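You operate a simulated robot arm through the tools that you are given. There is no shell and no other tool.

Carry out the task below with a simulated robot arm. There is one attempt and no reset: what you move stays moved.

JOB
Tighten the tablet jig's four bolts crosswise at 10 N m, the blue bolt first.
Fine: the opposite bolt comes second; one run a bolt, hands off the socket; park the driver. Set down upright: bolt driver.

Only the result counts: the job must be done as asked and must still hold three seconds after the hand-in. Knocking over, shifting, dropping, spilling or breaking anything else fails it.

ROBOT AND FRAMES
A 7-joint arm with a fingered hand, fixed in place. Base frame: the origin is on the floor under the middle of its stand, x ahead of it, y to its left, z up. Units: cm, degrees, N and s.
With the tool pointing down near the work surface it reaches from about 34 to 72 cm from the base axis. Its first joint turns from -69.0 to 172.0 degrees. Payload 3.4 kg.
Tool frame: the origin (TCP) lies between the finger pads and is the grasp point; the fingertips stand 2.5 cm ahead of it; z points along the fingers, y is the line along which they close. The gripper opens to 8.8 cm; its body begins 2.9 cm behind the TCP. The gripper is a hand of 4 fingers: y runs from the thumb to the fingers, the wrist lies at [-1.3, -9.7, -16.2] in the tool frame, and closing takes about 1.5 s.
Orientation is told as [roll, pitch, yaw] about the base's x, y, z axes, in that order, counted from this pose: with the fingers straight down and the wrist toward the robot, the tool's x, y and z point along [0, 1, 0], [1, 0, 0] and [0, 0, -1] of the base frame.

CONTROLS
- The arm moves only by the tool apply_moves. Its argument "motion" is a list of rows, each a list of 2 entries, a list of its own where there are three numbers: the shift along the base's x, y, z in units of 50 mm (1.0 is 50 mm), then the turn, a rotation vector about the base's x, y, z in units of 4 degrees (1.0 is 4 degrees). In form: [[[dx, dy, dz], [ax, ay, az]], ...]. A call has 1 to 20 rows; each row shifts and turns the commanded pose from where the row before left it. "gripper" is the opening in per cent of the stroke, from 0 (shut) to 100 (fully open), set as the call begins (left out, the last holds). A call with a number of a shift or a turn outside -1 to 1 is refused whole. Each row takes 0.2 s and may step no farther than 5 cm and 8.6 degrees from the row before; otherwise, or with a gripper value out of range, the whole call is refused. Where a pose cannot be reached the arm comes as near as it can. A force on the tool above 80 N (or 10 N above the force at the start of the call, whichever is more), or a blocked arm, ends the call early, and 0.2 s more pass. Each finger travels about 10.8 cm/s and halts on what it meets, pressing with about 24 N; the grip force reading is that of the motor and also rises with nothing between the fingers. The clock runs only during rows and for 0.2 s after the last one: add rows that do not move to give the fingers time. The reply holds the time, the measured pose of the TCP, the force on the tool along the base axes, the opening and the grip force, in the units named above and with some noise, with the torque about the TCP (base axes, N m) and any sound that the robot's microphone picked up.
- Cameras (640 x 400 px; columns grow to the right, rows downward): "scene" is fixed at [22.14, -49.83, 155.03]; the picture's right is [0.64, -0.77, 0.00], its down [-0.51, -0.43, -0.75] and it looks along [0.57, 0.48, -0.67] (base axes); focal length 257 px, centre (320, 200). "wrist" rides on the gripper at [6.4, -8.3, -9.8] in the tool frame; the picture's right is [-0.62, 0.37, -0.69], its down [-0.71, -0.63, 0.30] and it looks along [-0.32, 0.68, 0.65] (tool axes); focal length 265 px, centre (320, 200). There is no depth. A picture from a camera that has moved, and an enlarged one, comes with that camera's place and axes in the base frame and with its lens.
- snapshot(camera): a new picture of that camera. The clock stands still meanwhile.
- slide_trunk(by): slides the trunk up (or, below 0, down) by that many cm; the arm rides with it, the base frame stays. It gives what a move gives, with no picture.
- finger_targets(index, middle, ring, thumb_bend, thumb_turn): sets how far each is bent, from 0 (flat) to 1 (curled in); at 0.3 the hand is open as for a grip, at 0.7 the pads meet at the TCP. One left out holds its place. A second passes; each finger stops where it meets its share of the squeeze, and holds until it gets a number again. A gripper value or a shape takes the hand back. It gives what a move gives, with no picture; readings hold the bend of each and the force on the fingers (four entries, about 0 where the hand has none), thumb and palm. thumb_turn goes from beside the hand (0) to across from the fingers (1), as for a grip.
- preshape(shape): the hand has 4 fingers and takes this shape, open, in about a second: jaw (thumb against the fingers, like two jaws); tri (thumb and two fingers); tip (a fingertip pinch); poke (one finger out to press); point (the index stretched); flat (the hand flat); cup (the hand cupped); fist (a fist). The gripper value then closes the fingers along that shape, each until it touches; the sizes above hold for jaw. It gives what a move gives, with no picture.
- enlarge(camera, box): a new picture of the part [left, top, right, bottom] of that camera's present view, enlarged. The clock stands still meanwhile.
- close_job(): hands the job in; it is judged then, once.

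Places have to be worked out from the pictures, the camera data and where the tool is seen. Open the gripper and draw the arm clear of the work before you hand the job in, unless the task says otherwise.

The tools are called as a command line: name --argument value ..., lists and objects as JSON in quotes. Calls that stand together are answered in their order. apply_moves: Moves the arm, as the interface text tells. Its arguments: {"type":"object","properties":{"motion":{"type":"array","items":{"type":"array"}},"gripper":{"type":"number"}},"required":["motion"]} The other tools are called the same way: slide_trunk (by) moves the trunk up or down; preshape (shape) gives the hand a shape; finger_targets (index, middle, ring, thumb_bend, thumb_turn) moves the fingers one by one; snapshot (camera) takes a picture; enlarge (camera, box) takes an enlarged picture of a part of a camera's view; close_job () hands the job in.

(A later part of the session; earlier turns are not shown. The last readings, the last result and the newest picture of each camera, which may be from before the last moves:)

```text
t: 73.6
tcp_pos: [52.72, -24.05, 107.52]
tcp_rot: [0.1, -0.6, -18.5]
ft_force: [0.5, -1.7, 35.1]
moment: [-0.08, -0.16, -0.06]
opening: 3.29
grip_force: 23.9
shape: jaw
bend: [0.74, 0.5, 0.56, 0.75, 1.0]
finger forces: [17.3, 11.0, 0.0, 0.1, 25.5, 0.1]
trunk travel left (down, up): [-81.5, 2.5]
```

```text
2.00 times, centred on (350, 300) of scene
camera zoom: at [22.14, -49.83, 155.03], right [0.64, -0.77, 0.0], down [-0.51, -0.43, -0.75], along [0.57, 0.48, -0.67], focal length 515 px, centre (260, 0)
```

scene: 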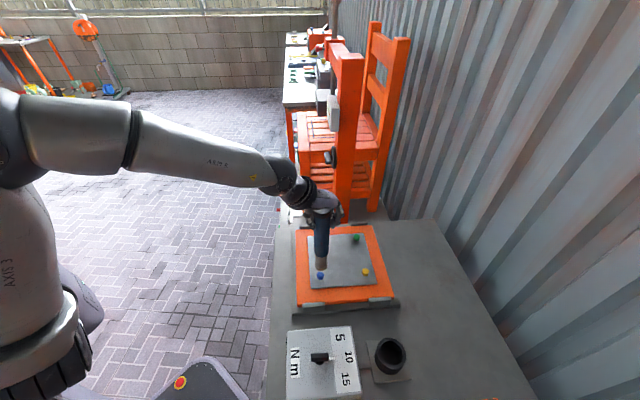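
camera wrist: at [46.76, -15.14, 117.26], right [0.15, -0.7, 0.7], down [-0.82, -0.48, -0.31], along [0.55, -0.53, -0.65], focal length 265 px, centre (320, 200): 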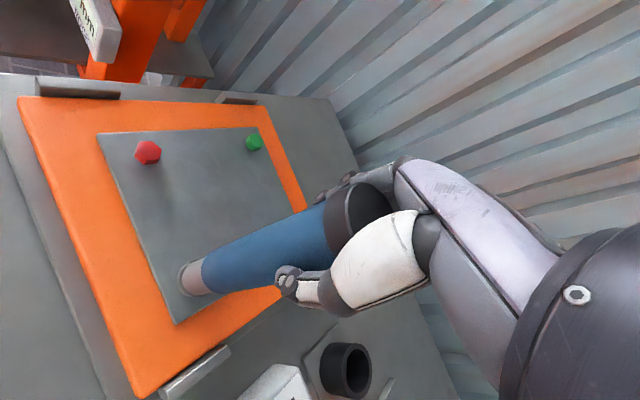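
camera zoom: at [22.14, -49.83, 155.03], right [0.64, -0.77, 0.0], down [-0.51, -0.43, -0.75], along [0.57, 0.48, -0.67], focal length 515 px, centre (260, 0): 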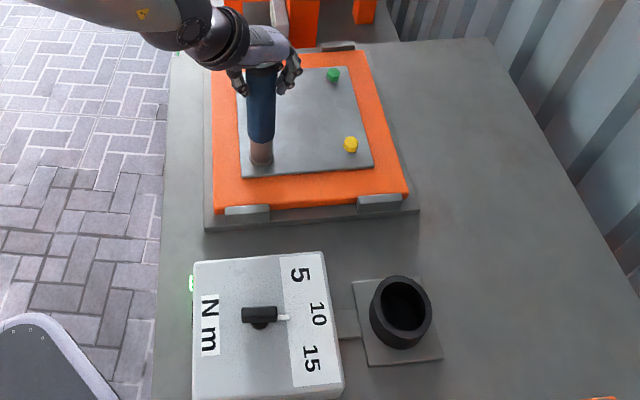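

Nothing changes: no sound, lamp stays green, and the socket had travelled down 0.8 cm at almost constant force before bottoming, which fits the bolt having been driven in. I lift straight off and compare the bolt with the others.

apply_moves --motion '[[[0, 0, 0.06], [0, 0, 0]], [[0, 0, 0.06], [0, 0, 0]], [[0, 0, 0.1], [0, 0, 0]], [[0, 0, 0.2], [0, 0, 0]], [[0, 0, 0.3], [0, 0, 0]], [[0, 0, 0.3], [0, 0, 0]], [[0, 0, 0.2], [0, 0, 0]], [[0, 0, 0], [0, 0, 0]]]'

enlarge --camera "scene" --box '[290, 220, 370, 290]'

enlarge --camera "scene" --box '[274, 320, 338, 380]'

enlarge --camera "wrist" --box '[70, 110, 290, 320]'

```text
t: 75.4
tcp_pos: [53.04, -24.23, 112.9]
tcp_rot: [0.0, 0.1, -18.6]
ft_force: [-0.2, -0.2, -4.4]
moment: [-0.03, 0.02, 0.0]
opening: 3.12
grip_force: 24.2
shape: jaw
bend: [0.74, 0.51, 0.56, 0.75, 1.0]
finger forces: [13.9, 7.8, 0.0, 0.0, 20.8, 0.0]
trunk travel left (down, up): [-81.5, 2.5]
```

```text
5.71 times, centred on (330, 255) of scene
camera zoom: at [22.14, -49.83, 155.03], right [0.64, -0.77, 0.0], down [-0.51, -0.43, -0.75], along [0.57, 0.48, -0.67], focal length 1471 px, centre (263, -114)
```

zoom: 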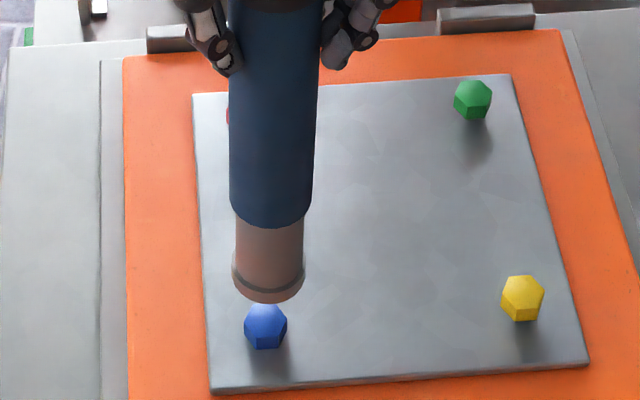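

```text
6.67 times, centred on (306, 350) of scene
camera zoom: at [22.14, -49.83, 155.03], right [0.64, -0.77, 0.0], down [-0.51, -0.43, -0.75], along [0.57, 0.48, -0.67], focal length 1716 px, centre (413, -800)
```

zoom: 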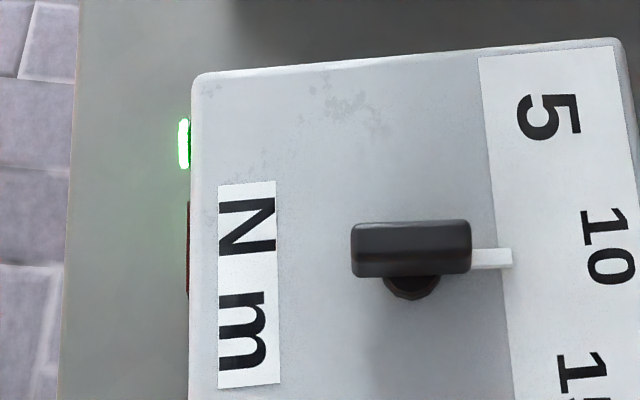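

```text
1.90 times, centred on (180, 215) of wrist
camera zoom: at [47.23, -15.36, 122.87], right [0.15, -0.71, 0.69], down [-0.82, -0.48, -0.3], along [0.54, -0.52, -0.66], focal length 506 px, centre (587, 171)
```

zoom: 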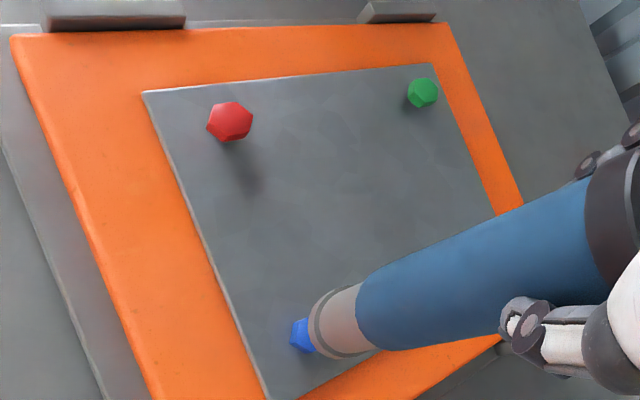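

The blue bolt's head is now about 0.8 cm lower and turned, and the green lamp stays lit, so the run is done: it starts on light contact and the driver follows the bolt down. Next comes the opposite bolt, green, near (71.55,-24.1); I carry the driver over at the same height.

apply_moves --motion '[[[0.4, 0, 0.02], [0, 0, 0]], [[0.47, 0, 0], [0, 0, 0]], [[0.47, 0, 0], [0, 0, 0]], [[0.47, 0, 0], [0, 0, 0]], [[0.47, 0, 0], [0, 0, 0]], [[0.47, 0, 0], [0, 0, 0]], [[0.47, 0, 0], [0, 0, 0]], [[0.47, 0, 0], [0, 0, 0]], [[0, 0, 0], [0, 0, 0]], [[0, 0, 0], [0, 0, 0]]]'

enlarge --camera "wrist" --box '[130, 230, 250, 320]'

enlarge --camera "scene" --box '[310, 190, 390, 260]'

snapshot --camera "scene"

```text
t: 77.6
tcp_pos: [71.55, -24.3, 113.03]
tcp_rot: [0.0, 0.1, -18.6]
ft_force: [-0.1, -0.3, -4.5]
moment: [0.0, 0.05, 0.01]
opening: 3.12
grip_force: 23.9
shape: jaw
bend: [0.74, 0.51, 0.56, 0.75, 1.0]
finger forces: [13.7, 8.0, 0.0, 0.1, 20.2, 0.1]
trunk travel left (down, up): [-81.5, 2.5]
```

```text
4.44 times, centred on (190, 275) of wrist
camera zoom: at [65.74, -15.48, 122.87], right [0.15, -0.71, 0.69], down [-0.83, -0.48, -0.3], along [0.54, -0.52, -0.66], focal length 1180 px, centre (898, -133)
```

zoom: 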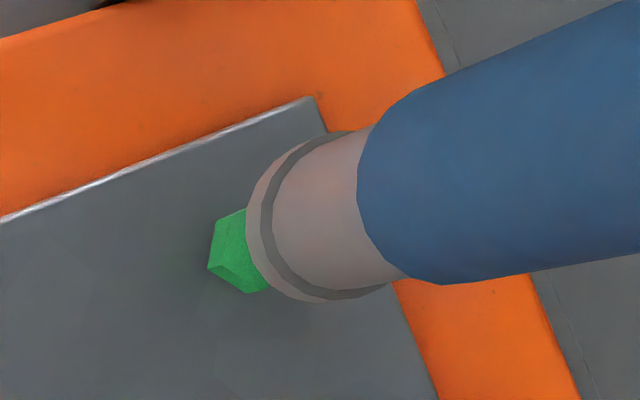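

```text
5.71 times, centred on (350, 225) of scene
camera zoom: at [22.14, -49.83, 155.03], right [0.64, -0.77, 0.0], down [-0.51, -0.43, -0.75], along [0.57, 0.48, -0.67], focal length 1471 px, centre (149, 57)
```

zoom: 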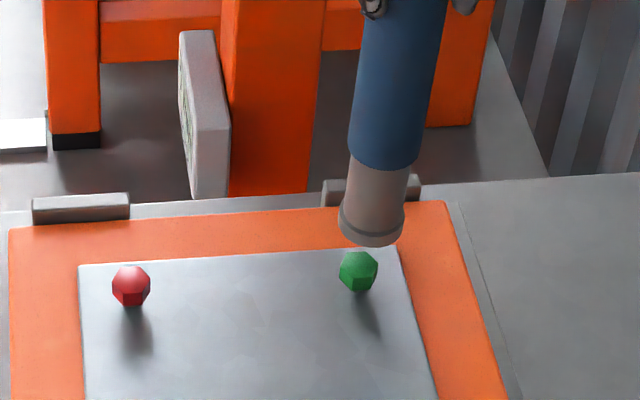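

```text
taken
```

scene: 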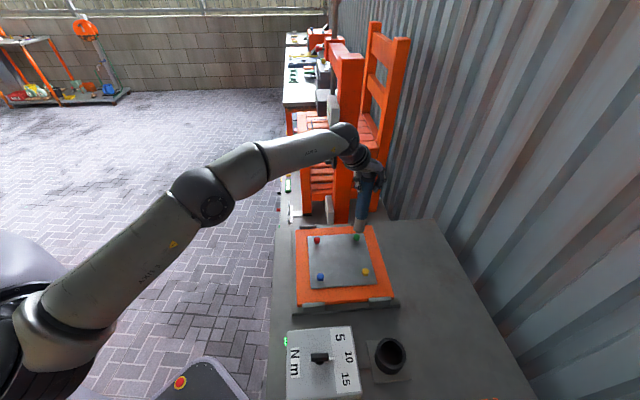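

I enlarge further on the green bolt to measure its offset from the socket axis.

enlarge --camera "wrist" --box '[160, 245, 224, 290]'

enlarge --camera "scene" --box '[336, 215, 384, 249]'

```text
8.89 times, centred on (192, 268) of wrist
camera zoom: at [65.74, -15.48, 122.87], right [0.15, -0.71, 0.69], down [-0.83, -0.48, -0.3], along [0.54, -0.52, -0.66], focal length 2359 px, centre (1458, -400)
```

zoom: 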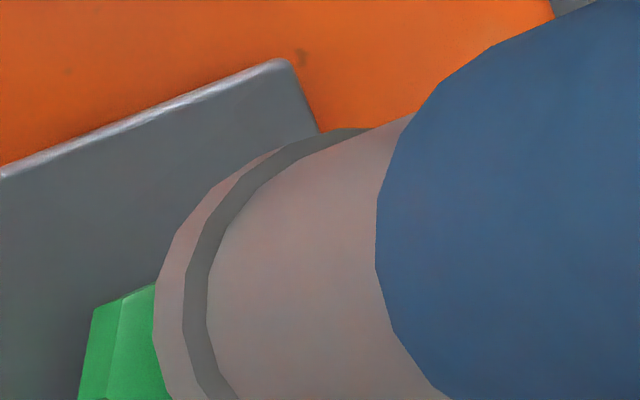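

```text
11.76 times, centred on (360, 232) of scene
camera zoom: at [22.14, -49.83, 155.03], right [0.64, -0.77, 0.0], down [-0.51, -0.43, -0.75], along [0.57, 0.48, -0.67], focal length 3028 px, centre (-151, -176)
```

zoom: 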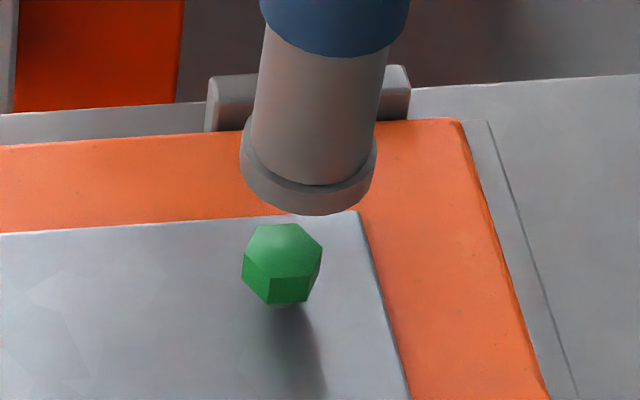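

The green bolt is about (-0.26,+0.21) cm from the socket axis, which also fits a 13 cm bolt square. I correct by that and lower to just above the head.

apply_moves --motion '[[[-0.052, 0.042, 0], [0, 0, 0]], [[0, 0, -0.15], [0, 0, 0]], [[0, 0, -0.15], [0, 0, 0]], [[0, 0, -0.15], [0, 0, 0]], [[0, 0, -0.05], [0, 0, 0]], [[0, 0, 0], [0, 0, 0]], [[0, 0, 0], [0, 0, 0]]]'

enlarge --camera "wrist" --box '[130, 230, 250, 320]'

enlarge --camera "scene" --box '[336, 215, 384, 249]'

```text
t: 79.2
tcp_pos: [71.25, -24.04, 110.56]
tcp_rot: [0.0, 0.2, -18.5]
ft_force: [0.6, 0.6, -3.7]
moment: [-0.01, 0.0, 0.0]
opening: 3.12
grip_force: 24.0
shape: jaw
bend: [0.74, 0.51, 0.56, 0.75, 1.0]
finger forces: [13.7, 8.0, 0.0, 0.0, 20.1, 0.0]
trunk travel left (down, up): [-81.5, 2.5]
```

```text
4.44 times, centred on (190, 275) of wrist
camera zoom: at [65.42, -15.18, 120.43], right [0.15, -0.71, 0.69], down [-0.82, -0.48, -0.3], along [0.54, -0.52, -0.65], focal length 1180 px, centre (898, -133)
```

zoom: 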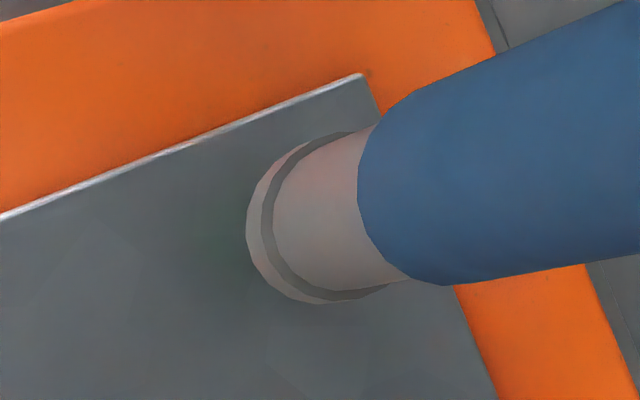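

```text
11.76 times, centred on (360, 232) of scene
camera zoom: at [22.14, -49.83, 155.03], right [0.64, -0.77, 0.0], down [-0.51, -0.43, -0.75], along [0.57, 0.48, -0.67], focal length 3028 px, centre (-151, -176)
```

zoom: 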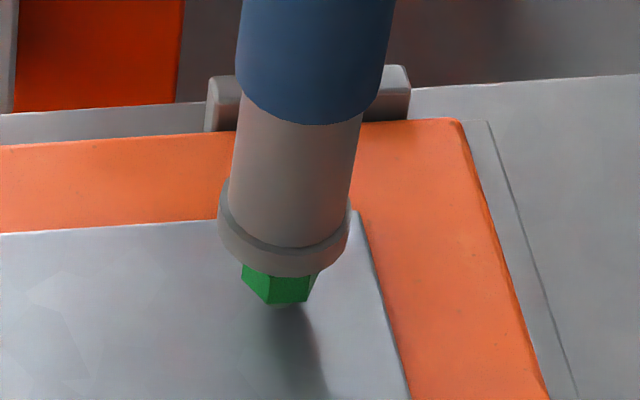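

Aligned within about 0.1 cm. I apply that last bit and lower to near contact.

apply_moves --motion '[[[0.008, -0.01, -0.04], [0, 0, 0]], [[0, 0, -0.04], [0, 0, 0]], [[0, 0, -0.04], [0, 0, 0]], [[0, 0, -0.04], [0, 0, 0]], [[0, 0, -0.04], [0, 0, 0]], [[0, 0, -0.04], [0, 0, 0]], [[0, 0, -0.04], [0, 0, 0]], [[0, 0, 0], [0, 0, 0]], [[0, 0, 0], [0, 0, 0]]]'

enlarge --camera "scene" --box '[336, 215, 384, 249]'

enlarge --camera "scene" --box '[274, 320, 338, 380]'

```text
t: 81.2
tcp_pos: [71.38, -24.07, 109.19]
tcp_rot: [-0.1, 0.1, -18.6]
ft_force: [0.0, 0.1, -4.2]
moment: [-0.03, 0.0, -0.02]
opening: 3.12
grip_force: 23.8
shape: jaw
bend: [0.74, 0.51, 0.56, 0.75, 1.0]
finger forces: [13.8, 8.1, 0.1, 0.1, 20.2, 0.0]
trunk travel left (down, up): [-81.5, 2.5]
```

```text
11.76 times, centred on (360, 232) of scene
camera zoom: at [22.14, -49.83, 155.03], right [0.64, -0.77, 0.0], down [-0.51, -0.43, -0.75], along [0.57, 0.48, -0.67], focal length 3028 px, centre (-151, -176)
```

zoom: 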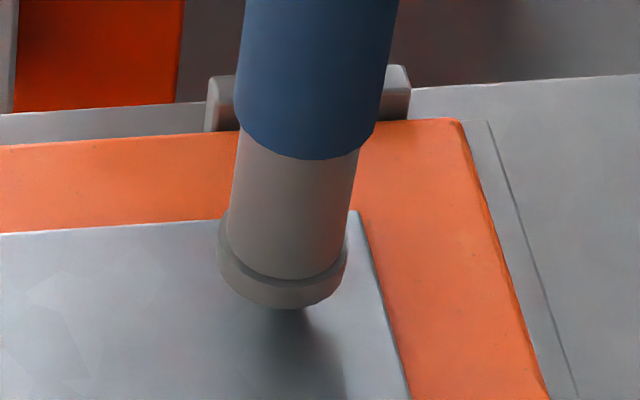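

```text
6.67 times, centred on (306, 350) of scene
camera zoom: at [22.14, -49.83, 155.03], right [0.64, -0.77, 0.0], down [-0.51, -0.43, -0.75], along [0.57, 0.48, -0.67], focal length 1716 px, centre (413, -800)
```

zoom: 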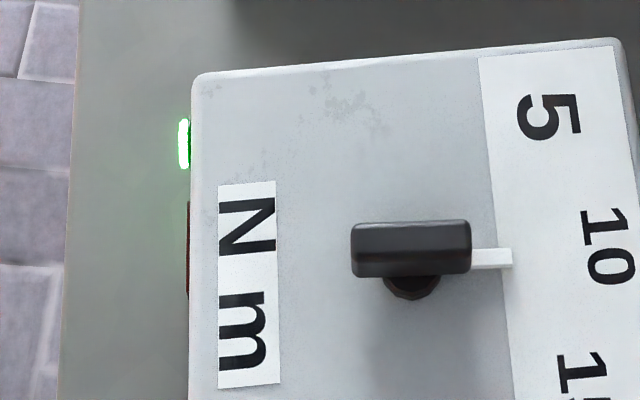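

The lamp is still green from the blue run. I go down in 0.1 cm steps onto the green bolt.

apply_moves --motion '[[[0, 0, -0.02], [0, 0, 0]], [[0, 0, -0.02], [0, 0, 0]], [[0, 0, -0.02], [0, 0, 0]], [[0, 0, -0.02], [0, 0, 0]], [[0, 0, 0], [0, 0, 0]]]'

```text
t: 82.4
tcp_pos: [71.36, -24.08, 108.87]
tcp_rot: [0.1, 0.0, -18.5]
ft_force: [0.2, 0.0, -2.5]
moment: [-0.02, -0.03, 0.02]
opening: 3.13
grip_force: 24.2
shape: jaw
bend: [0.74, 0.51, 0.56, 0.75, 1.0]
finger forces: [13.8, 8.1, 0.1, 0.1, 20.4, 0.0]
trunk travel left (down, up): [-81.5, 2.5]
```

Contact begins (-2.5 N). I check the lamp and keep following down slowly.

apply_moves --motion '[[[0, 0, -0.02], [0, 0, 0]], [[0, 0, -0.02], [0, 0, 0]], [[0, 0, 0], [0, 0, 0]]]'

enlarge --camera "scene" --box '[274, 320, 338, 380]'

enlarge --camera "scene" --box '[336, 215, 384, 249]'

```text
t: 83.2
tcp_pos: [71.29, -24.02, 108.68]
tcp_rot: [0.1, 0.1, -18.4]
ft_force: [0.5, -0.3, 1.3]
moment: [-0.01, -0.03, 0.0]
opening: 3.13
grip_force: 24.1
shape: jaw
bend: [0.74, 0.51, 0.56, 0.75, 1.0]
finger forces: [14.0, 8.3, 0.0, 0.0, 20.4, 0.1]
trunk travel left (down, up): [-81.5, 2.5]
```

```text
6.67 times, centred on (306, 350) of scene
camera zoom: at [22.14, -49.83, 155.03], right [0.64, -0.77, 0.0], down [-0.51, -0.43, -0.75], along [0.57, 0.48, -0.67], focal length 1716 px, centre (413, -800)
```

zoom: 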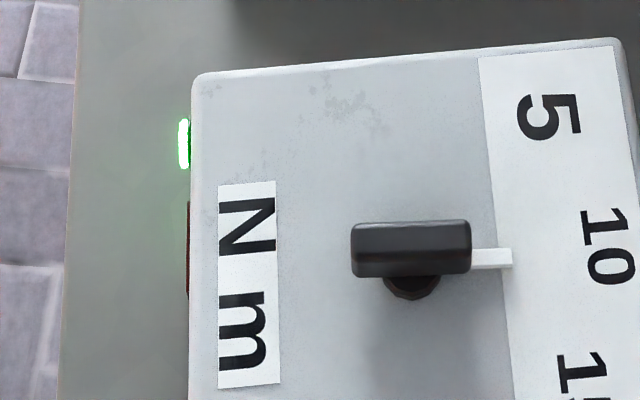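

```text
11.76 times, centred on (360, 232) of scene
camera zoom: at [22.14, -49.83, 155.03], right [0.64, -0.77, 0.0], down [-0.51, -0.43, -0.75], along [0.57, 0.48, -0.67], focal length 3028 px, centre (-151, -176)
```

zoom: 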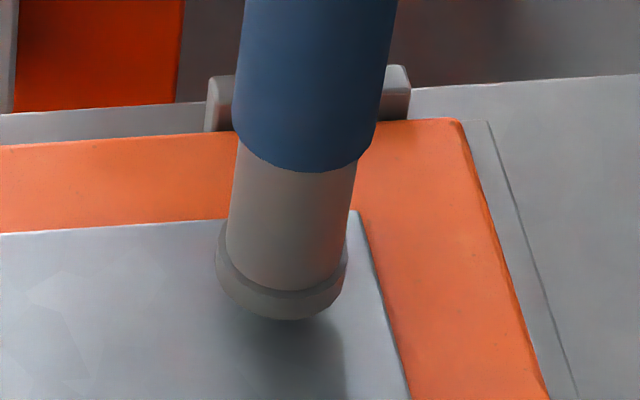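

The lamp is unchanged so far. I keep following down with small steps.

apply_moves --motion '[[[0, 0, -0.02], [0, 0, 0]], [[0, 0, -0.02], [0, 0, 0]], [[0, 0, 0], [0, 0, 0]], [[0, 0, 0], [0, 0, 0]]]'

enlarge --camera "scene" --box '[274, 210, 394, 380]'

```text
t: 84.2
tcp_pos: [71.18, -23.94, 108.41]
tcp_rot: [0.0, 0.0, -18.5]
ft_force: [-0.4, -0.4, 2.4]
moment: [-0.03, -0.12, 0.01]
opening: 3.12
grip_force: 23.7
shape: jaw
bend: [0.74, 0.51, 0.56, 0.75, 1.0]
finger forces: [13.8, 8.3, 0.0, 0.0, 20.5, 0.1]
trunk travel left (down, up): [-81.5, 2.5]
```

```text
2.35 times, centred on (334, 295) of scene
camera zoom: at [22.14, -49.83, 155.03], right [0.64, -0.77, 0.0], down [-0.51, -0.43, -0.75], along [0.57, 0.48, -0.67], focal length 606 px, centre (287, -24)
```

zoom: 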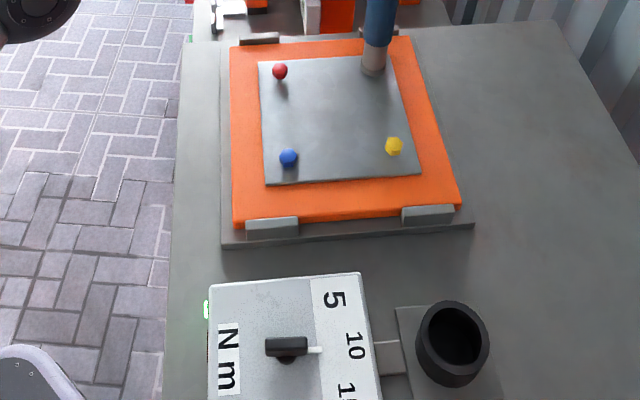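

The bolt is being followed down (2.4 N). I continue.

apply_moves --motion '[[[0, 0, -0.02], [0, 0, 0]], [[0, 0, -0.02], [0, 0, 0]], [[0, 0, 0], [0, 0, 0]], [[0, 0, 0], [0, 0, 0]]]'

```text
t: 85.2
tcp_pos: [71.28, -23.94, 108.16]
tcp_rot: [-0.2, 0.0, -18.7]
ft_force: [0.6, 0.1, 1.3]
moment: [-0.02, -0.12, 0.02]
opening: 3.12
grip_force: 23.4
shape: jaw
bend: [0.74, 0.51, 0.56, 0.75, 1.0]
finger forces: [13.8, 8.3, 0.0, 0.1, 20.6, 0.0]
trunk travel left (down, up): [-81.5, 2.5]
```

apply_moves --motion '[[[0, 0, -0.02], [0, 0, 0]], [[0, 0, -0.02], [0, 0, 0]], [[0, 0, 0], [0, 0, 0]], [[0, 0, 0], [0, 0, 0]]]'

enlarge --camera "scene" --box '[336, 215, 384, 249]'

```text
t: 86.2
tcp_pos: [71.28, -23.91, 108.02]
tcp_rot: [0.1, 0.0, -18.6]
ft_force: [0.0, -0.5, 1.4]
moment: [-0.05, -0.04, 0.03]
opening: 3.12
grip_force: 23.9
shape: jaw
bend: [0.74, 0.51, 0.56, 0.75, 1.0]
finger forces: [14.0, 8.4, 0.0, 0.0, 20.5, 0.1]
trunk travel left (down, up): [-81.5, 2.5]
```

```text
11.76 times, centred on (360, 232) of scene
camera zoom: at [22.14, -49.83, 155.03], right [0.64, -0.77, 0.0], down [-0.51, -0.43, -0.75], along [0.57, 0.48, -0.67], focal length 3028 px, centre (-151, -176)
```

zoom: 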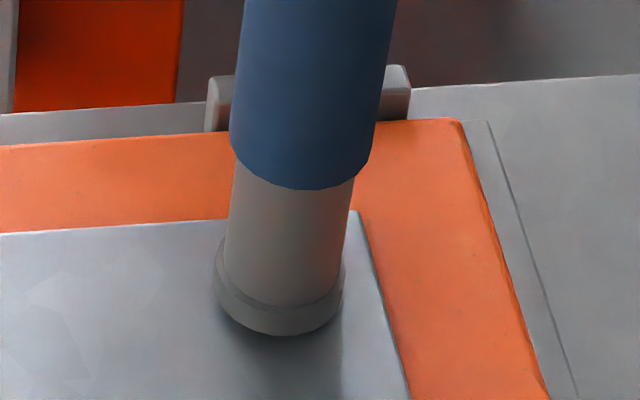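

The socket is nearly at the plate, still at low force. I continue until it bottoms.

apply_moves --motion '[[[0, 0, -0.02], [0, 0, 0]], [[0, 0, -0.02], [0, 0, 0]], [[0, 0, 0], [0, 0, 0]], [[0, 0, 0], [0, 0, 0]]]'

```text
t: 87.2
tcp_pos: [71.14, -23.91, 107.82]
tcp_rot: [0.0, 0.0, -18.6]
ft_force: [-0.4, -0.6, 3.2]
moment: [-0.04, -0.05, -0.01]
opening: 3.12
grip_force: 24.4
shape: jaw
bend: [0.74, 0.51, 0.56, 0.75, 1.0]
finger forces: [13.9, 8.2, 0.1, 0.0, 20.7, 0.0]
trunk travel left (down, up): [-81.5, 2.5]
```

3.2 N at z=107.8. One or two more small steps should bottom it.

apply_moves --motion '[[[0, 0, -0.02], [0, 0, 0]], [[0, 0, -0.02], [0, 0, 0]], [[0, 0, 0], [0, 0, 0]], [[0, 0, 0], [0, 0, 0]]]'

enlarge --camera "scene" --box '[336, 215, 384, 249]'

enlarge --camera "scene" --box '[274, 320, 338, 380]'

```text
t: 88.2
tcp_pos: [71.27, -23.9, 107.7]
tcp_rot: [0.1, -0.2, -18.5]
ft_force: [0.2, 0.0, 8.3]
moment: [-0.05, -0.07, 0.01]
opening: 3.13
grip_force: 23.9
shape: jaw
bend: [0.74, 0.51, 0.56, 0.75, 1.0]
finger forces: [14.8, 9.0, 0.0, 0.1, 21.7, 0.0]
trunk travel left (down, up): [-81.5, 2.5]
```

```text
11.76 times, centred on (360, 232) of scene
camera zoom: at [22.14, -49.83, 155.03], right [0.64, -0.77, 0.0], down [-0.51, -0.43, -0.75], along [0.57, 0.48, -0.67], focal length 3028 px, centre (-151, -176)
```

zoom: 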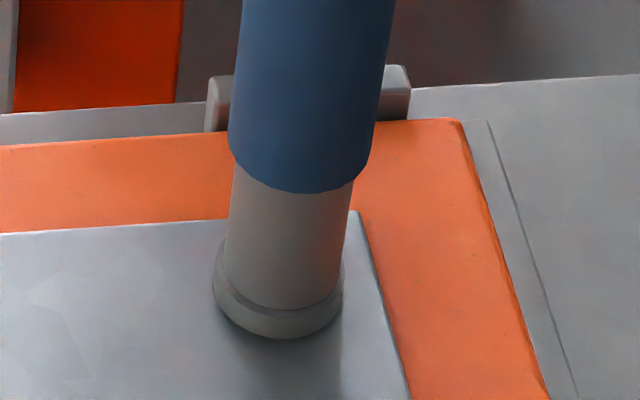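

```text
6.67 times, centred on (306, 350) of scene
camera zoom: at [22.14, -49.83, 155.03], right [0.64, -0.77, 0.0], down [-0.51, -0.43, -0.75], along [0.57, 0.48, -0.67], focal length 1716 px, centre (413, -800)
```

zoom: 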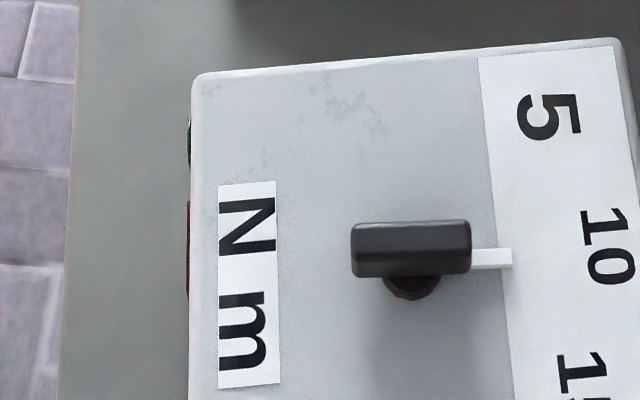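

The green lamp has gone out: a run has started now that the press is firm (about 13 N). I add a touch of press and hold still until the lamp lights.

apply_moves --motion '[[[0, 0, -0.02], [0, 0, 0]], [[0, 0, -0.02], [0, 0, 0]], [[0, 0, 0], [0, 0, 0]], [[0, 0, 0], [0, 0, 0]]]'

enlarge --camera "scene" --box '[274, 320, 338, 380]'

```text
t: 89.2
tcp_pos: [71.06, -23.88, 107.78]
tcp_rot: [0.1, -0.2, -18.5]
ft_force: [1.4, -0.2, 15.0]
moment: [-0.05, -0.15, 0.0]
opening: 3.16
grip_force: 24.2
shape: jaw
bend: [0.74, 0.51, 0.56, 0.75, 1.0]
finger forces: [15.6, 10.0, 0.0, 0.0, 21.9, 0.0]
trunk travel left (down, up): [-81.5, 2.5]
```

```text
6.67 times, centred on (306, 350) of scene
camera zoom: at [22.14, -49.83, 155.03], right [0.64, -0.77, 0.0], down [-0.51, -0.43, -0.75], along [0.57, 0.48, -0.67], focal length 1716 px, centre (413, -800)
```

zoom: 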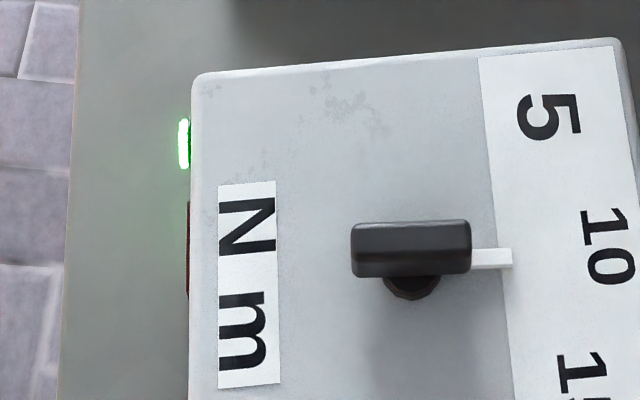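

The lamp is green again, so the green bolt's run is complete. I lift straight off and check the bolt.

apply_moves --motion '[[[0, 0, 0.06], [0, 0, 0]], [[0, 0, 0.06], [0, 0, 0]], [[0, 0, 0.1], [0, 0, 0]], [[0, 0, 0.2], [0, 0, 0]], [[0, 0, 0.3], [0, 0, 0]], [[0, 0, 0.3], [0, 0, 0]], [[0, 0, 0.1], [0, 0, 0]], [[0, 0, 0], [0, 0, 0]]]'

enlarge --camera "scene" --box '[274, 210, 394, 380]'

enlarge --camera "scene" --box '[336, 215, 384, 249]'

snapshot --camera "wrist"

```text
t: 91.0
tcp_pos: [71.24, -23.98, 112.99]
tcp_rot: [0.0, 0.0, -18.5]
ft_force: [0.1, 0.3, -4.7]
moment: [0.04, 0.02, 0.03]
opening: 3.1
grip_force: 23.6
shape: jaw
bend: [0.74, 0.51, 0.56, 0.75, 1.0]
finger forces: [14.3, 8.2, 0.1, 0.0, 20.9, 0.1]
trunk travel left (down, up): [-81.5, 2.5]
```

```text
2.35 times, centred on (334, 295) of scene
camera zoom: at [22.14, -49.83, 155.03], right [0.64, -0.77, 0.0], down [-0.51, -0.43, -0.75], along [0.57, 0.48, -0.67], focal length 606 px, centre (287, -24)
```

zoom: 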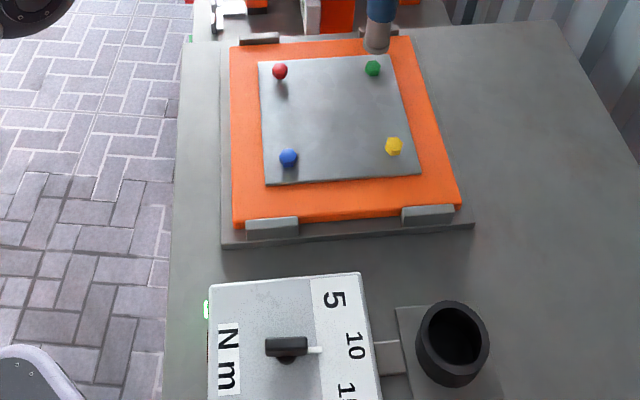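

```text
11.76 times, centred on (360, 232) of scene
camera zoom: at [22.14, -49.83, 155.03], right [0.64, -0.77, 0.0], down [-0.51, -0.43, -0.75], along [0.57, 0.48, -0.67], focal length 3028 px, centre (-151, -176)
```

zoom: 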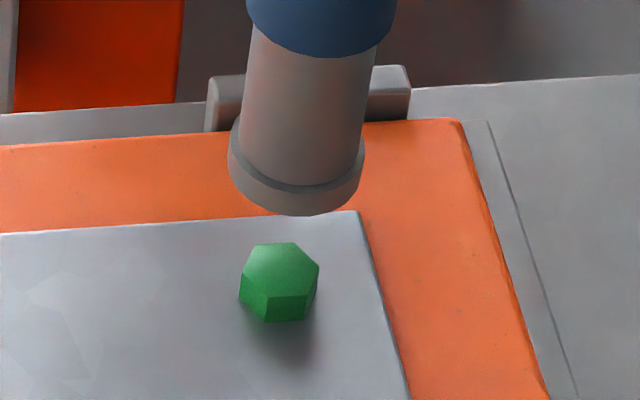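

```text
taken
camera wrist: at [65.48, -15.2, 122.87], right [0.15, -0.71, 0.69], down [-0.82, -0.48, -0.3], along [0.54, -0.52, -0.66], focal length 265 px, centre (320, 200)
```

wrist: 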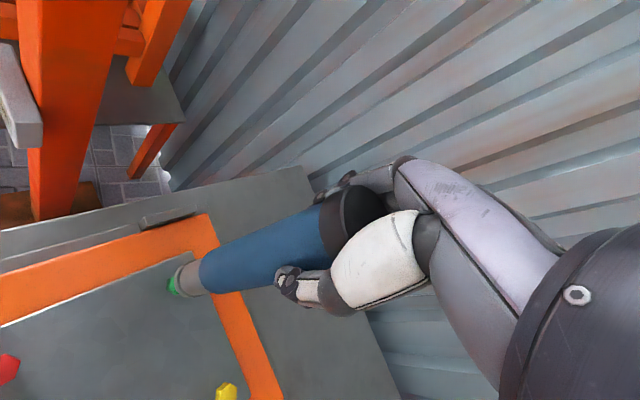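

Green sank like blue and the lamp is green. Next I carry the driver to the red bolt, near TCP (62.05,-14.85).

apply_moves --motion '[[[-0.306, 0.304, 0], [0, 0, 0]], [[-0.306, 0.304, 0], [0, 0, 0]], [[-0.306, 0.304, 0], [0, 0, 0]], [[-0.306, 0.304, 0], [0, 0, 0]], [[-0.306, 0.304, 0], [0, 0, 0]], [[-0.306, 0.304, 0], [0, 0, 0]], [[0, 0, 0], [0, 0, 0]], [[0, 0, 0], [0, 0, 0]]]'

enlarge --camera "wrist" --box '[130, 230, 250, 320]'

enlarge --camera "scene" --box '[294, 205, 352, 255]'

snapshot --camera "scene"

```text
t: 92.8
tcp_pos: [62.16, -14.98, 112.98]
tcp_rot: [0.0, 0.1, -18.7]
ft_force: [0.7, -0.4, -5.0]
moment: [-0.01, 0.02, -0.01]
opening: 3.1
grip_force: 24.1
shape: jaw
bend: [0.74, 0.51, 0.56, 0.75, 1.0]
finger forces: [14.2, 8.3, 0.0, 0.0, 20.6, 0.1]
trunk travel left (down, up): [-81.5, 2.5]
```

```text
4.44 times, centred on (190, 275) of wrist
camera zoom: at [56.27, -6.07, 122.89], right [0.15, -0.71, 0.69], down [-0.82, -0.48, -0.3], along [0.54, -0.52, -0.65], focal length 1180 px, centre (898, -133)
```

zoom: 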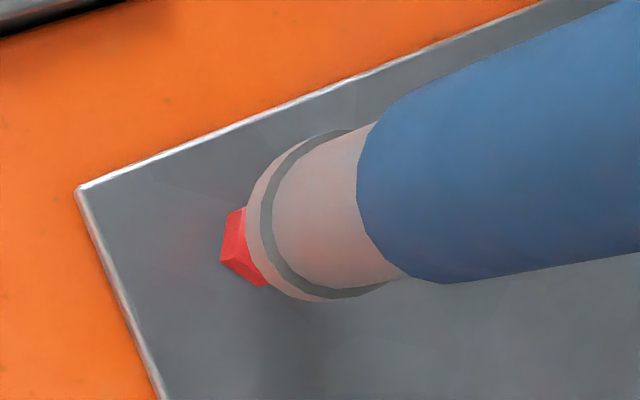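

```text
8.00 times, centred on (323, 230) of scene
camera zoom: at [22.14, -49.83, 155.03], right [0.64, -0.77, 0.0], down [-0.51, -0.43, -0.75], along [0.57, 0.48, -0.67], focal length 2059 px, centre (296, -40)
```

zoom: 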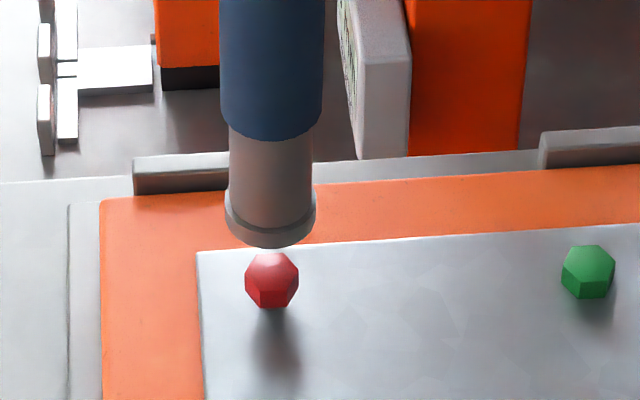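

```text
taken
```

scene: 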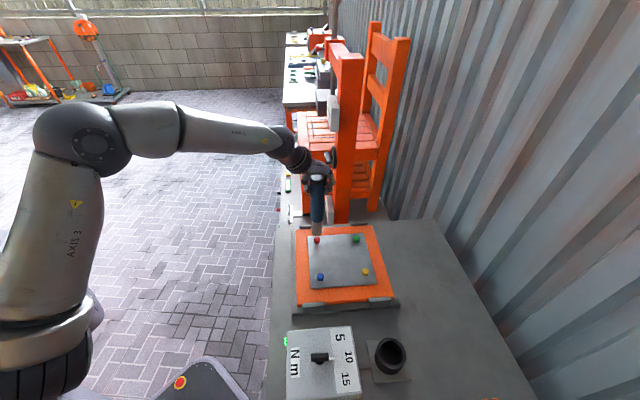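

Scene alignment is good (within 0.05 cm). I enlarge the wrist view to measure the other direction.

enlarge --camera "wrist" --box '[164, 262, 228, 302]'

```text
10.00 times, centred on (196, 282) of wrist
camera zoom: at [56.27, -6.07, 122.89], right [0.15, -0.71, 0.69], down [-0.82, -0.48, -0.3], along [0.54, -0.52, -0.65], focal length 2654 px, centre (1560, -620)
```

zoom: 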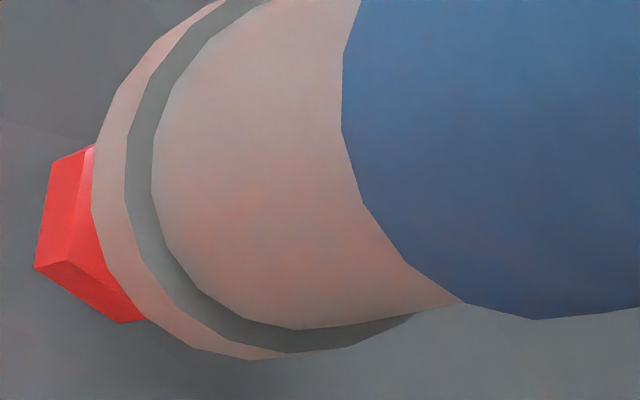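

Aligned in both views. I lower over the red bolt to just above contact height.

apply_moves --motion '[[[0, 0, -0.1], [0, 0, 0]], [[0, 0, -0.15], [0, 0, 0]], [[0, 0, -0.15], [0, 0, 0]], [[0, 0, -0.1], [0, 0, 0]], [[0, 0, -0.06], [0, 0, 0]], [[0, 0, 0], [0, 0, 0]], [[0, 0, 0], [0, 0, 0]]]'

enlarge --camera "scene" --box '[294, 205, 352, 255]'

enlarge --camera "wrist" --box '[130, 230, 250, 320]'

```text
t: 94.4
tcp_pos: [62.11, -14.94, 110.11]
tcp_rot: [0.0, 0.1, -18.6]
ft_force: [0.9, 0.4, -4.5]
moment: [-0.01, 0.01, -0.02]
opening: 3.14
grip_force: 23.3
shape: jaw
bend: [0.74, 0.51, 0.56, 0.75, 1.0]
finger forces: [14.3, 8.5, 0.0, 0.1, 20.5, 0.0]
trunk travel left (down, up): [-81.5, 2.5]
```

```text
8.00 times, centred on (323, 230) of scene
camera zoom: at [22.14, -49.83, 155.03], right [0.64, -0.77, 0.0], down [-0.51, -0.43, -0.75], along [0.57, 0.48, -0.67], focal length 2059 px, centre (296, -40)
```

zoom: 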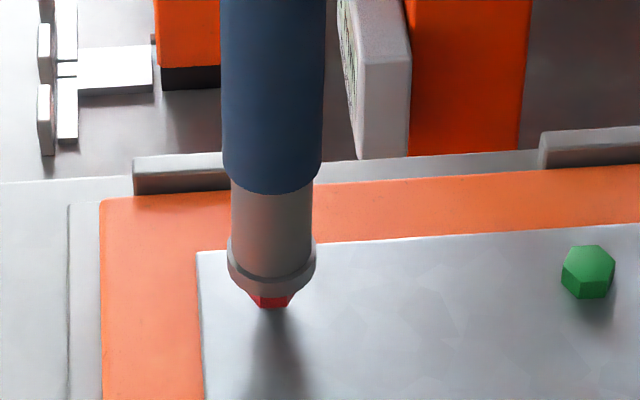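

```text
4.44 times, centred on (190, 275) of wrist
camera zoom: at [56.25, -6.09, 120.04], right [0.15, -0.71, 0.69], down [-0.82, -0.48, -0.3], along [0.54, -0.52, -0.65], focal length 1180 px, centre (898, -133)
```

zoom: 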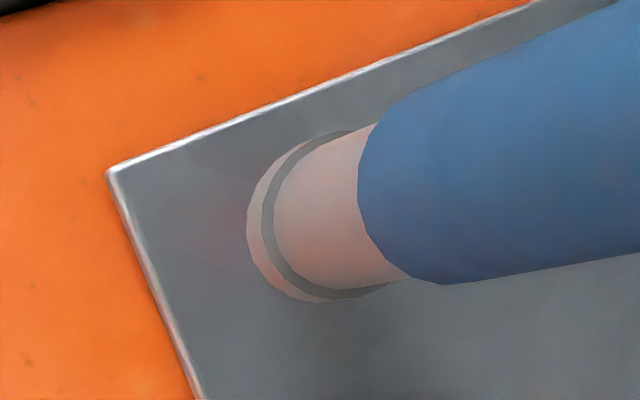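

Well centred on red. I descend through the contact zone in small steps.

apply_moves --motion '[[[0, 0, -0.04], [0, 0, 0]], [[0, 0, -0.04], [0, 0, 0]], [[0, 0, -0.04], [0, 0, 0]], [[0, 0, -0.04], [0, 0, 0]], [[0, 0, -0.04], [0, 0, 0]], [[0, 0, -0.02], [0, 0, 0]], [[0, 0, -0.02], [0, 0, 0]], [[0, 0, 0], [0, 0, 0]], [[0, 0, 0], [0, 0, 0]]]'

```text
t: 96.4
tcp_pos: [62.22, -14.98, 108.99]
tcp_rot: [0.0, 0.1, -18.5]
ft_force: [0.1, -0.1, -4.4]
moment: [-0.01, 0.04, 0.02]
opening: 3.1
grip_force: 23.7
shape: jaw
bend: [0.74, 0.51, 0.56, 0.75, 1.0]
finger forces: [14.2, 8.4, 0.0, 0.1, 20.7, 0.1]
trunk travel left (down, up): [-81.5, 2.5]
```

apply_moves --motion '[[[0, 0, -0.02], [0, 0, 0]], [[0, 0, -0.02], [0, 0, 0]], [[0, 0, -0.02], [0, 0, 0]], [[0, 0, -0.02], [0, 0, 0]], [[0, 0, 0], [0, 0, 0]]]'

```text
t: 97.6
tcp_pos: [62.17, -14.82, 108.69]
tcp_rot: [0.1, 0.0, -18.5]
ft_force: [-0.4, -0.4, 1.9]
moment: [0.01, -0.03, 0.0]
opening: 3.08
grip_force: 24.1
shape: jaw
bend: [0.74, 0.51, 0.56, 0.75, 1.0]
finger forces: [14.3, 8.6, 0.0, 0.0, 21.0, 0.0]
trunk travel left (down, up): [-81.5, 2.5]
```

Contact (+1.9 N). I follow down.

apply_moves --motion '[[[0, 0, -0.02], [0, 0, 0]], [[0, 0, -0.02], [0, 0, 0]], [[0, 0, -0.02], [0, 0, 0]], [[0, 0, 0], [0, 0, 0]], [[0, 0, 0], [0, 0, 0]]]'

enlarge --camera "scene" --box '[274, 320, 338, 380]'

enlarge --camera "scene" --box '[294, 205, 352, 255]'

```text
t: 98.8
tcp_pos: [62.11, -14.93, 108.38]
tcp_rot: [0.0, -0.1, -18.6]
ft_force: [1.0, 0.2, 3.4]
moment: [-0.05, -0.1, -0.01]
opening: 3.14
grip_force: 23.8
shape: jaw
bend: [0.74, 0.51, 0.56, 0.75, 1.0]
finger forces: [14.4, 8.8, 0.0, 0.0, 21.0, 0.0]
trunk travel left (down, up): [-81.5, 2.5]
```

```text
6.67 times, centred on (306, 350) of scene
camera zoom: at [22.14, -49.83, 155.03], right [0.64, -0.77, 0.0], down [-0.51, -0.43, -0.75], along [0.57, 0.48, -0.67], focal length 1716 px, centre (413, -800)
```

zoom: 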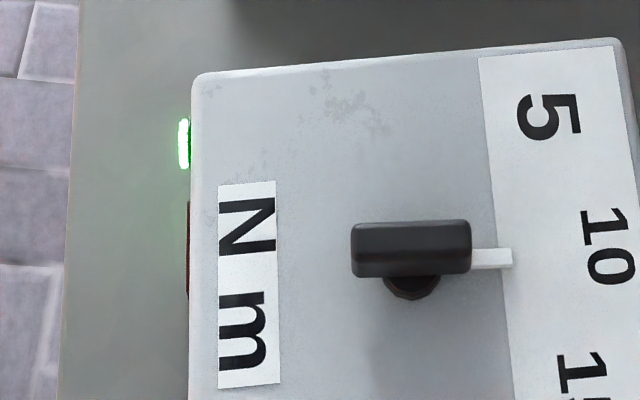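

```text
8.00 times, centred on (323, 230) of scene
camera zoom: at [22.14, -49.83, 155.03], right [0.64, -0.77, 0.0], down [-0.51, -0.43, -0.75], along [0.57, 0.48, -0.67], focal length 2059 px, centre (296, -40)
```

zoom: 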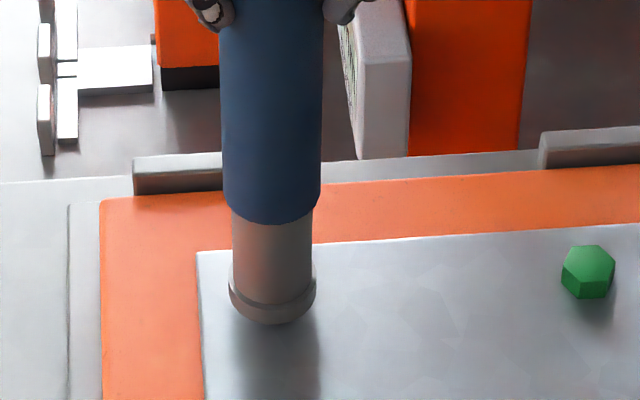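

The socket is going down over red and the run has not started yet. I continue.

apply_moves --motion '[[[0, 0, -0.02], [0, 0, 0]], [[0, 0, -0.02], [0, 0, 0]], [[0, 0, -0.02], [0, 0, 0]], [[0, 0, 0], [0, 0, 0]], [[0, 0, 0], [0, 0, 0]]]'

```text
t: 100.0
tcp_pos: [62.15, -14.86, 108.02]
tcp_rot: [0.0, 0.1, -18.6]
ft_force: [-0.3, 0.6, 1.5]
moment: [-0.02, -0.06, 0.03]
opening: 3.12
grip_force: 24.2
shape: jaw
bend: [0.74, 0.51, 0.56, 0.75, 1.0]
finger forces: [14.3, 8.7, 0.0, 0.1, 21.0, 0.0]
trunk travel left (down, up): [-81.5, 2.5]
```

Still low force. I continue to the bottom.

apply_moves --motion '[[[0, 0, -0.02], [0, 0, 0]], [[0, 0, -0.02], [0, 0, 0]], [[0, 0, 0], [0, 0, 0]], [[0, 0, 0], [0, 0, 0]]]'

enlarge --camera "scene" --box '[274, 320, 338, 380]'

```text
t: 101.0
tcp_pos: [62.18, -14.77, 107.93]
tcp_rot: [0.0, 0.0, -18.5]
ft_force: [0.4, 0.5, 3.1]
moment: [-0.01, -0.05, 0.01]
opening: 3.1
grip_force: 23.7
shape: jaw
bend: [0.74, 0.51, 0.56, 0.75, 1.0]
finger forces: [14.2, 8.9, 0.1, 0.0, 21.1, 0.0]
trunk travel left (down, up): [-81.5, 2.5]
```

```text
6.67 times, centred on (306, 350) of scene
camera zoom: at [22.14, -49.83, 155.03], right [0.64, -0.77, 0.0], down [-0.51, -0.43, -0.75], along [0.57, 0.48, -0.67], focal length 1716 px, centre (413, -800)
```

zoom: 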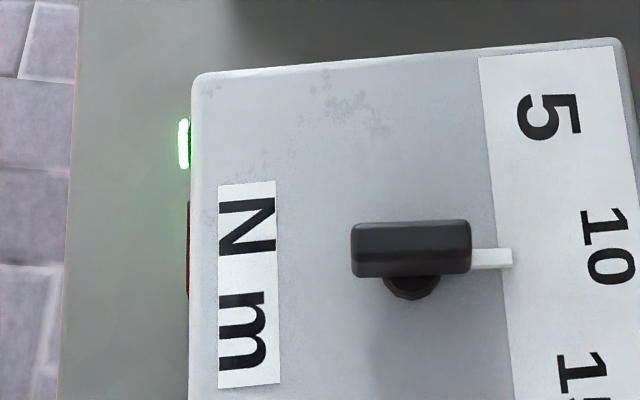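

The lamp still shows the previous result. I press the next small step and check again.

apply_moves --motion '[[[0, 0, -0.02], [0, 0, 0]], [[0, 0, -0.02], [0, 0, 0]], [[0, 0, 0], [0, 0, 0]], [[0, 0, 0], [0, 0, 0]]]'

enlarge --camera "scene" --box '[274, 320, 338, 380]'

```text
t: 102.0
tcp_pos: [62.07, -14.78, 107.76]
tcp_rot: [0.2, -0.2, -18.5]
ft_force: [0.4, -0.3, 10.1]
moment: [-0.04, -0.09, 0.01]
opening: 3.11
grip_force: 24.1
shape: jaw
bend: [0.74, 0.51, 0.56, 0.75, 1.0]
finger forces: [15.2, 9.5, 0.0, 0.0, 21.8, 0.0]
trunk travel left (down, up): [-81.5, 2.5]
```

```text
6.67 times, centred on (306, 350) of scene
camera zoom: at [22.14, -49.83, 155.03], right [0.64, -0.77, 0.0], down [-0.51, -0.43, -0.75], along [0.57, 0.48, -0.67], focal length 1716 px, centre (413, -800)
```

zoom: 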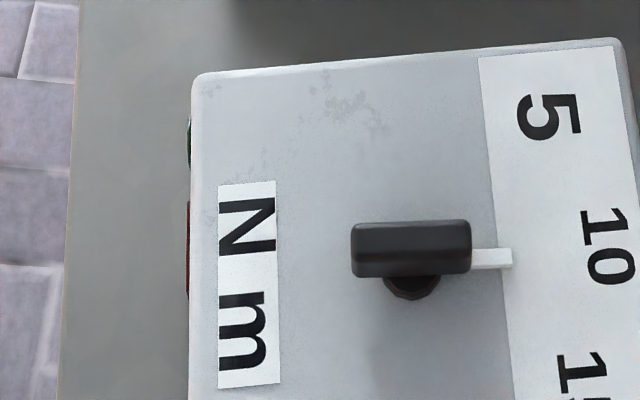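

The lamp is out, so the red run is in progress. I add a slight press and hold until it lights.

apply_moves --motion '[[[0, 0, -0.02], [0, 0, 0]], [[0, 0, -0.01], [0, 0, 0]], [[0, 0, 0], [0, 0, 0]], [[0, 0, 0], [0, 0, 0]]]'

enlarge --camera "scene" --box '[274, 320, 338, 380]'

```text
t: 103.0
tcp_pos: [61.86, -14.8, 107.67]
tcp_rot: [0.1, -0.4, -18.5]
ft_force: [2.2, 0.3, 17.1]
moment: [-0.07, -0.2, 0.0]
opening: 3.14
grip_force: 24.4
shape: jaw
bend: [0.74, 0.51, 0.56, 0.75, 1.0]
finger forces: [15.9, 10.2, 0.1, 0.0, 22.3, 0.0]
trunk travel left (down, up): [-81.5, 2.5]
```

```text
6.67 times, centred on (306, 350) of scene
camera zoom: at [22.14, -49.83, 155.03], right [0.64, -0.77, 0.0], down [-0.51, -0.43, -0.75], along [0.57, 0.48, -0.67], focal length 1716 px, centre (413, -800)
```

zoom: 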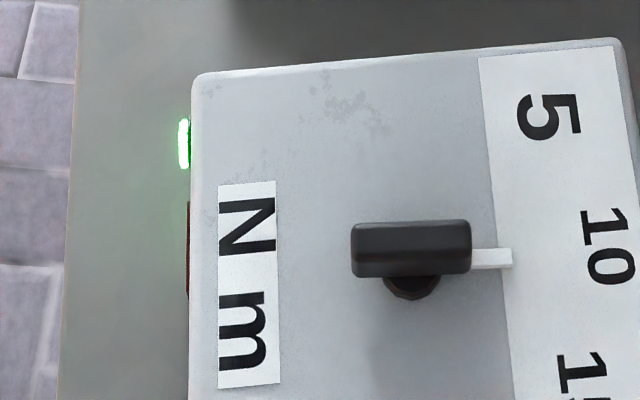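

The red run is complete (green lamp). I lift straight off and check the bolts.

apply_moves --motion '[[[0, 0, 0.06], [0, 0, 0]], [[0, 0, 0.06], [0, 0, 0]], [[0, 0, 0.1], [0, 0, 0]], [[0, 0, 0.2], [0, 0, 0]], [[0, 0, 0.3], [0, 0, 0]], [[0, 0, 0.3], [0, 0, 0]], [[0, 0, 0.07], [0, 0, 0]], [[0, 0, 0], [0, 0, 0]]]'

enlarge --camera "scene" --box '[290, 215, 402, 300]'

```text
t: 104.8
tcp_pos: [62.06, -15.01, 112.81]
tcp_rot: [0.0, 0.0, -18.6]
ft_force: [-0.8, 0.7, -4.5]
moment: [-0.01, 0.0, -0.02]
opening: 3.12
grip_force: 23.8
shape: jaw
bend: [0.74, 0.51, 0.56, 0.75, 1.0]
finger forces: [14.5, 8.5, 0.0, 0.0, 21.1, 0.0]
trunk travel left (down, up): [-81.5, 2.5]
```

```text
4.71 times, centred on (346, 258) of scene
camera zoom: at [22.14, -49.83, 155.03], right [0.64, -0.77, 0.0], down [-0.51, -0.43, -0.75], along [0.57, 0.48, -0.67], focal length 1211 px, centre (198, -71)
```

zoom: 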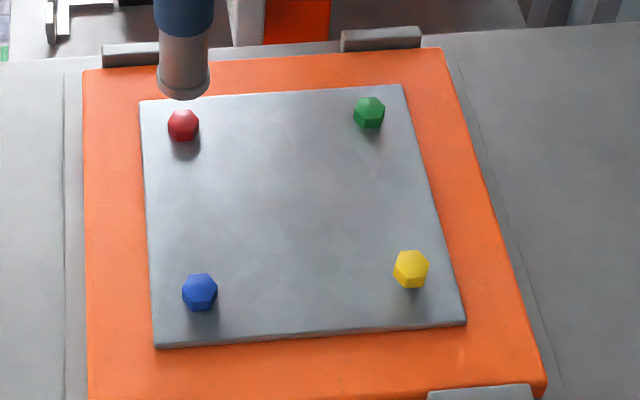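

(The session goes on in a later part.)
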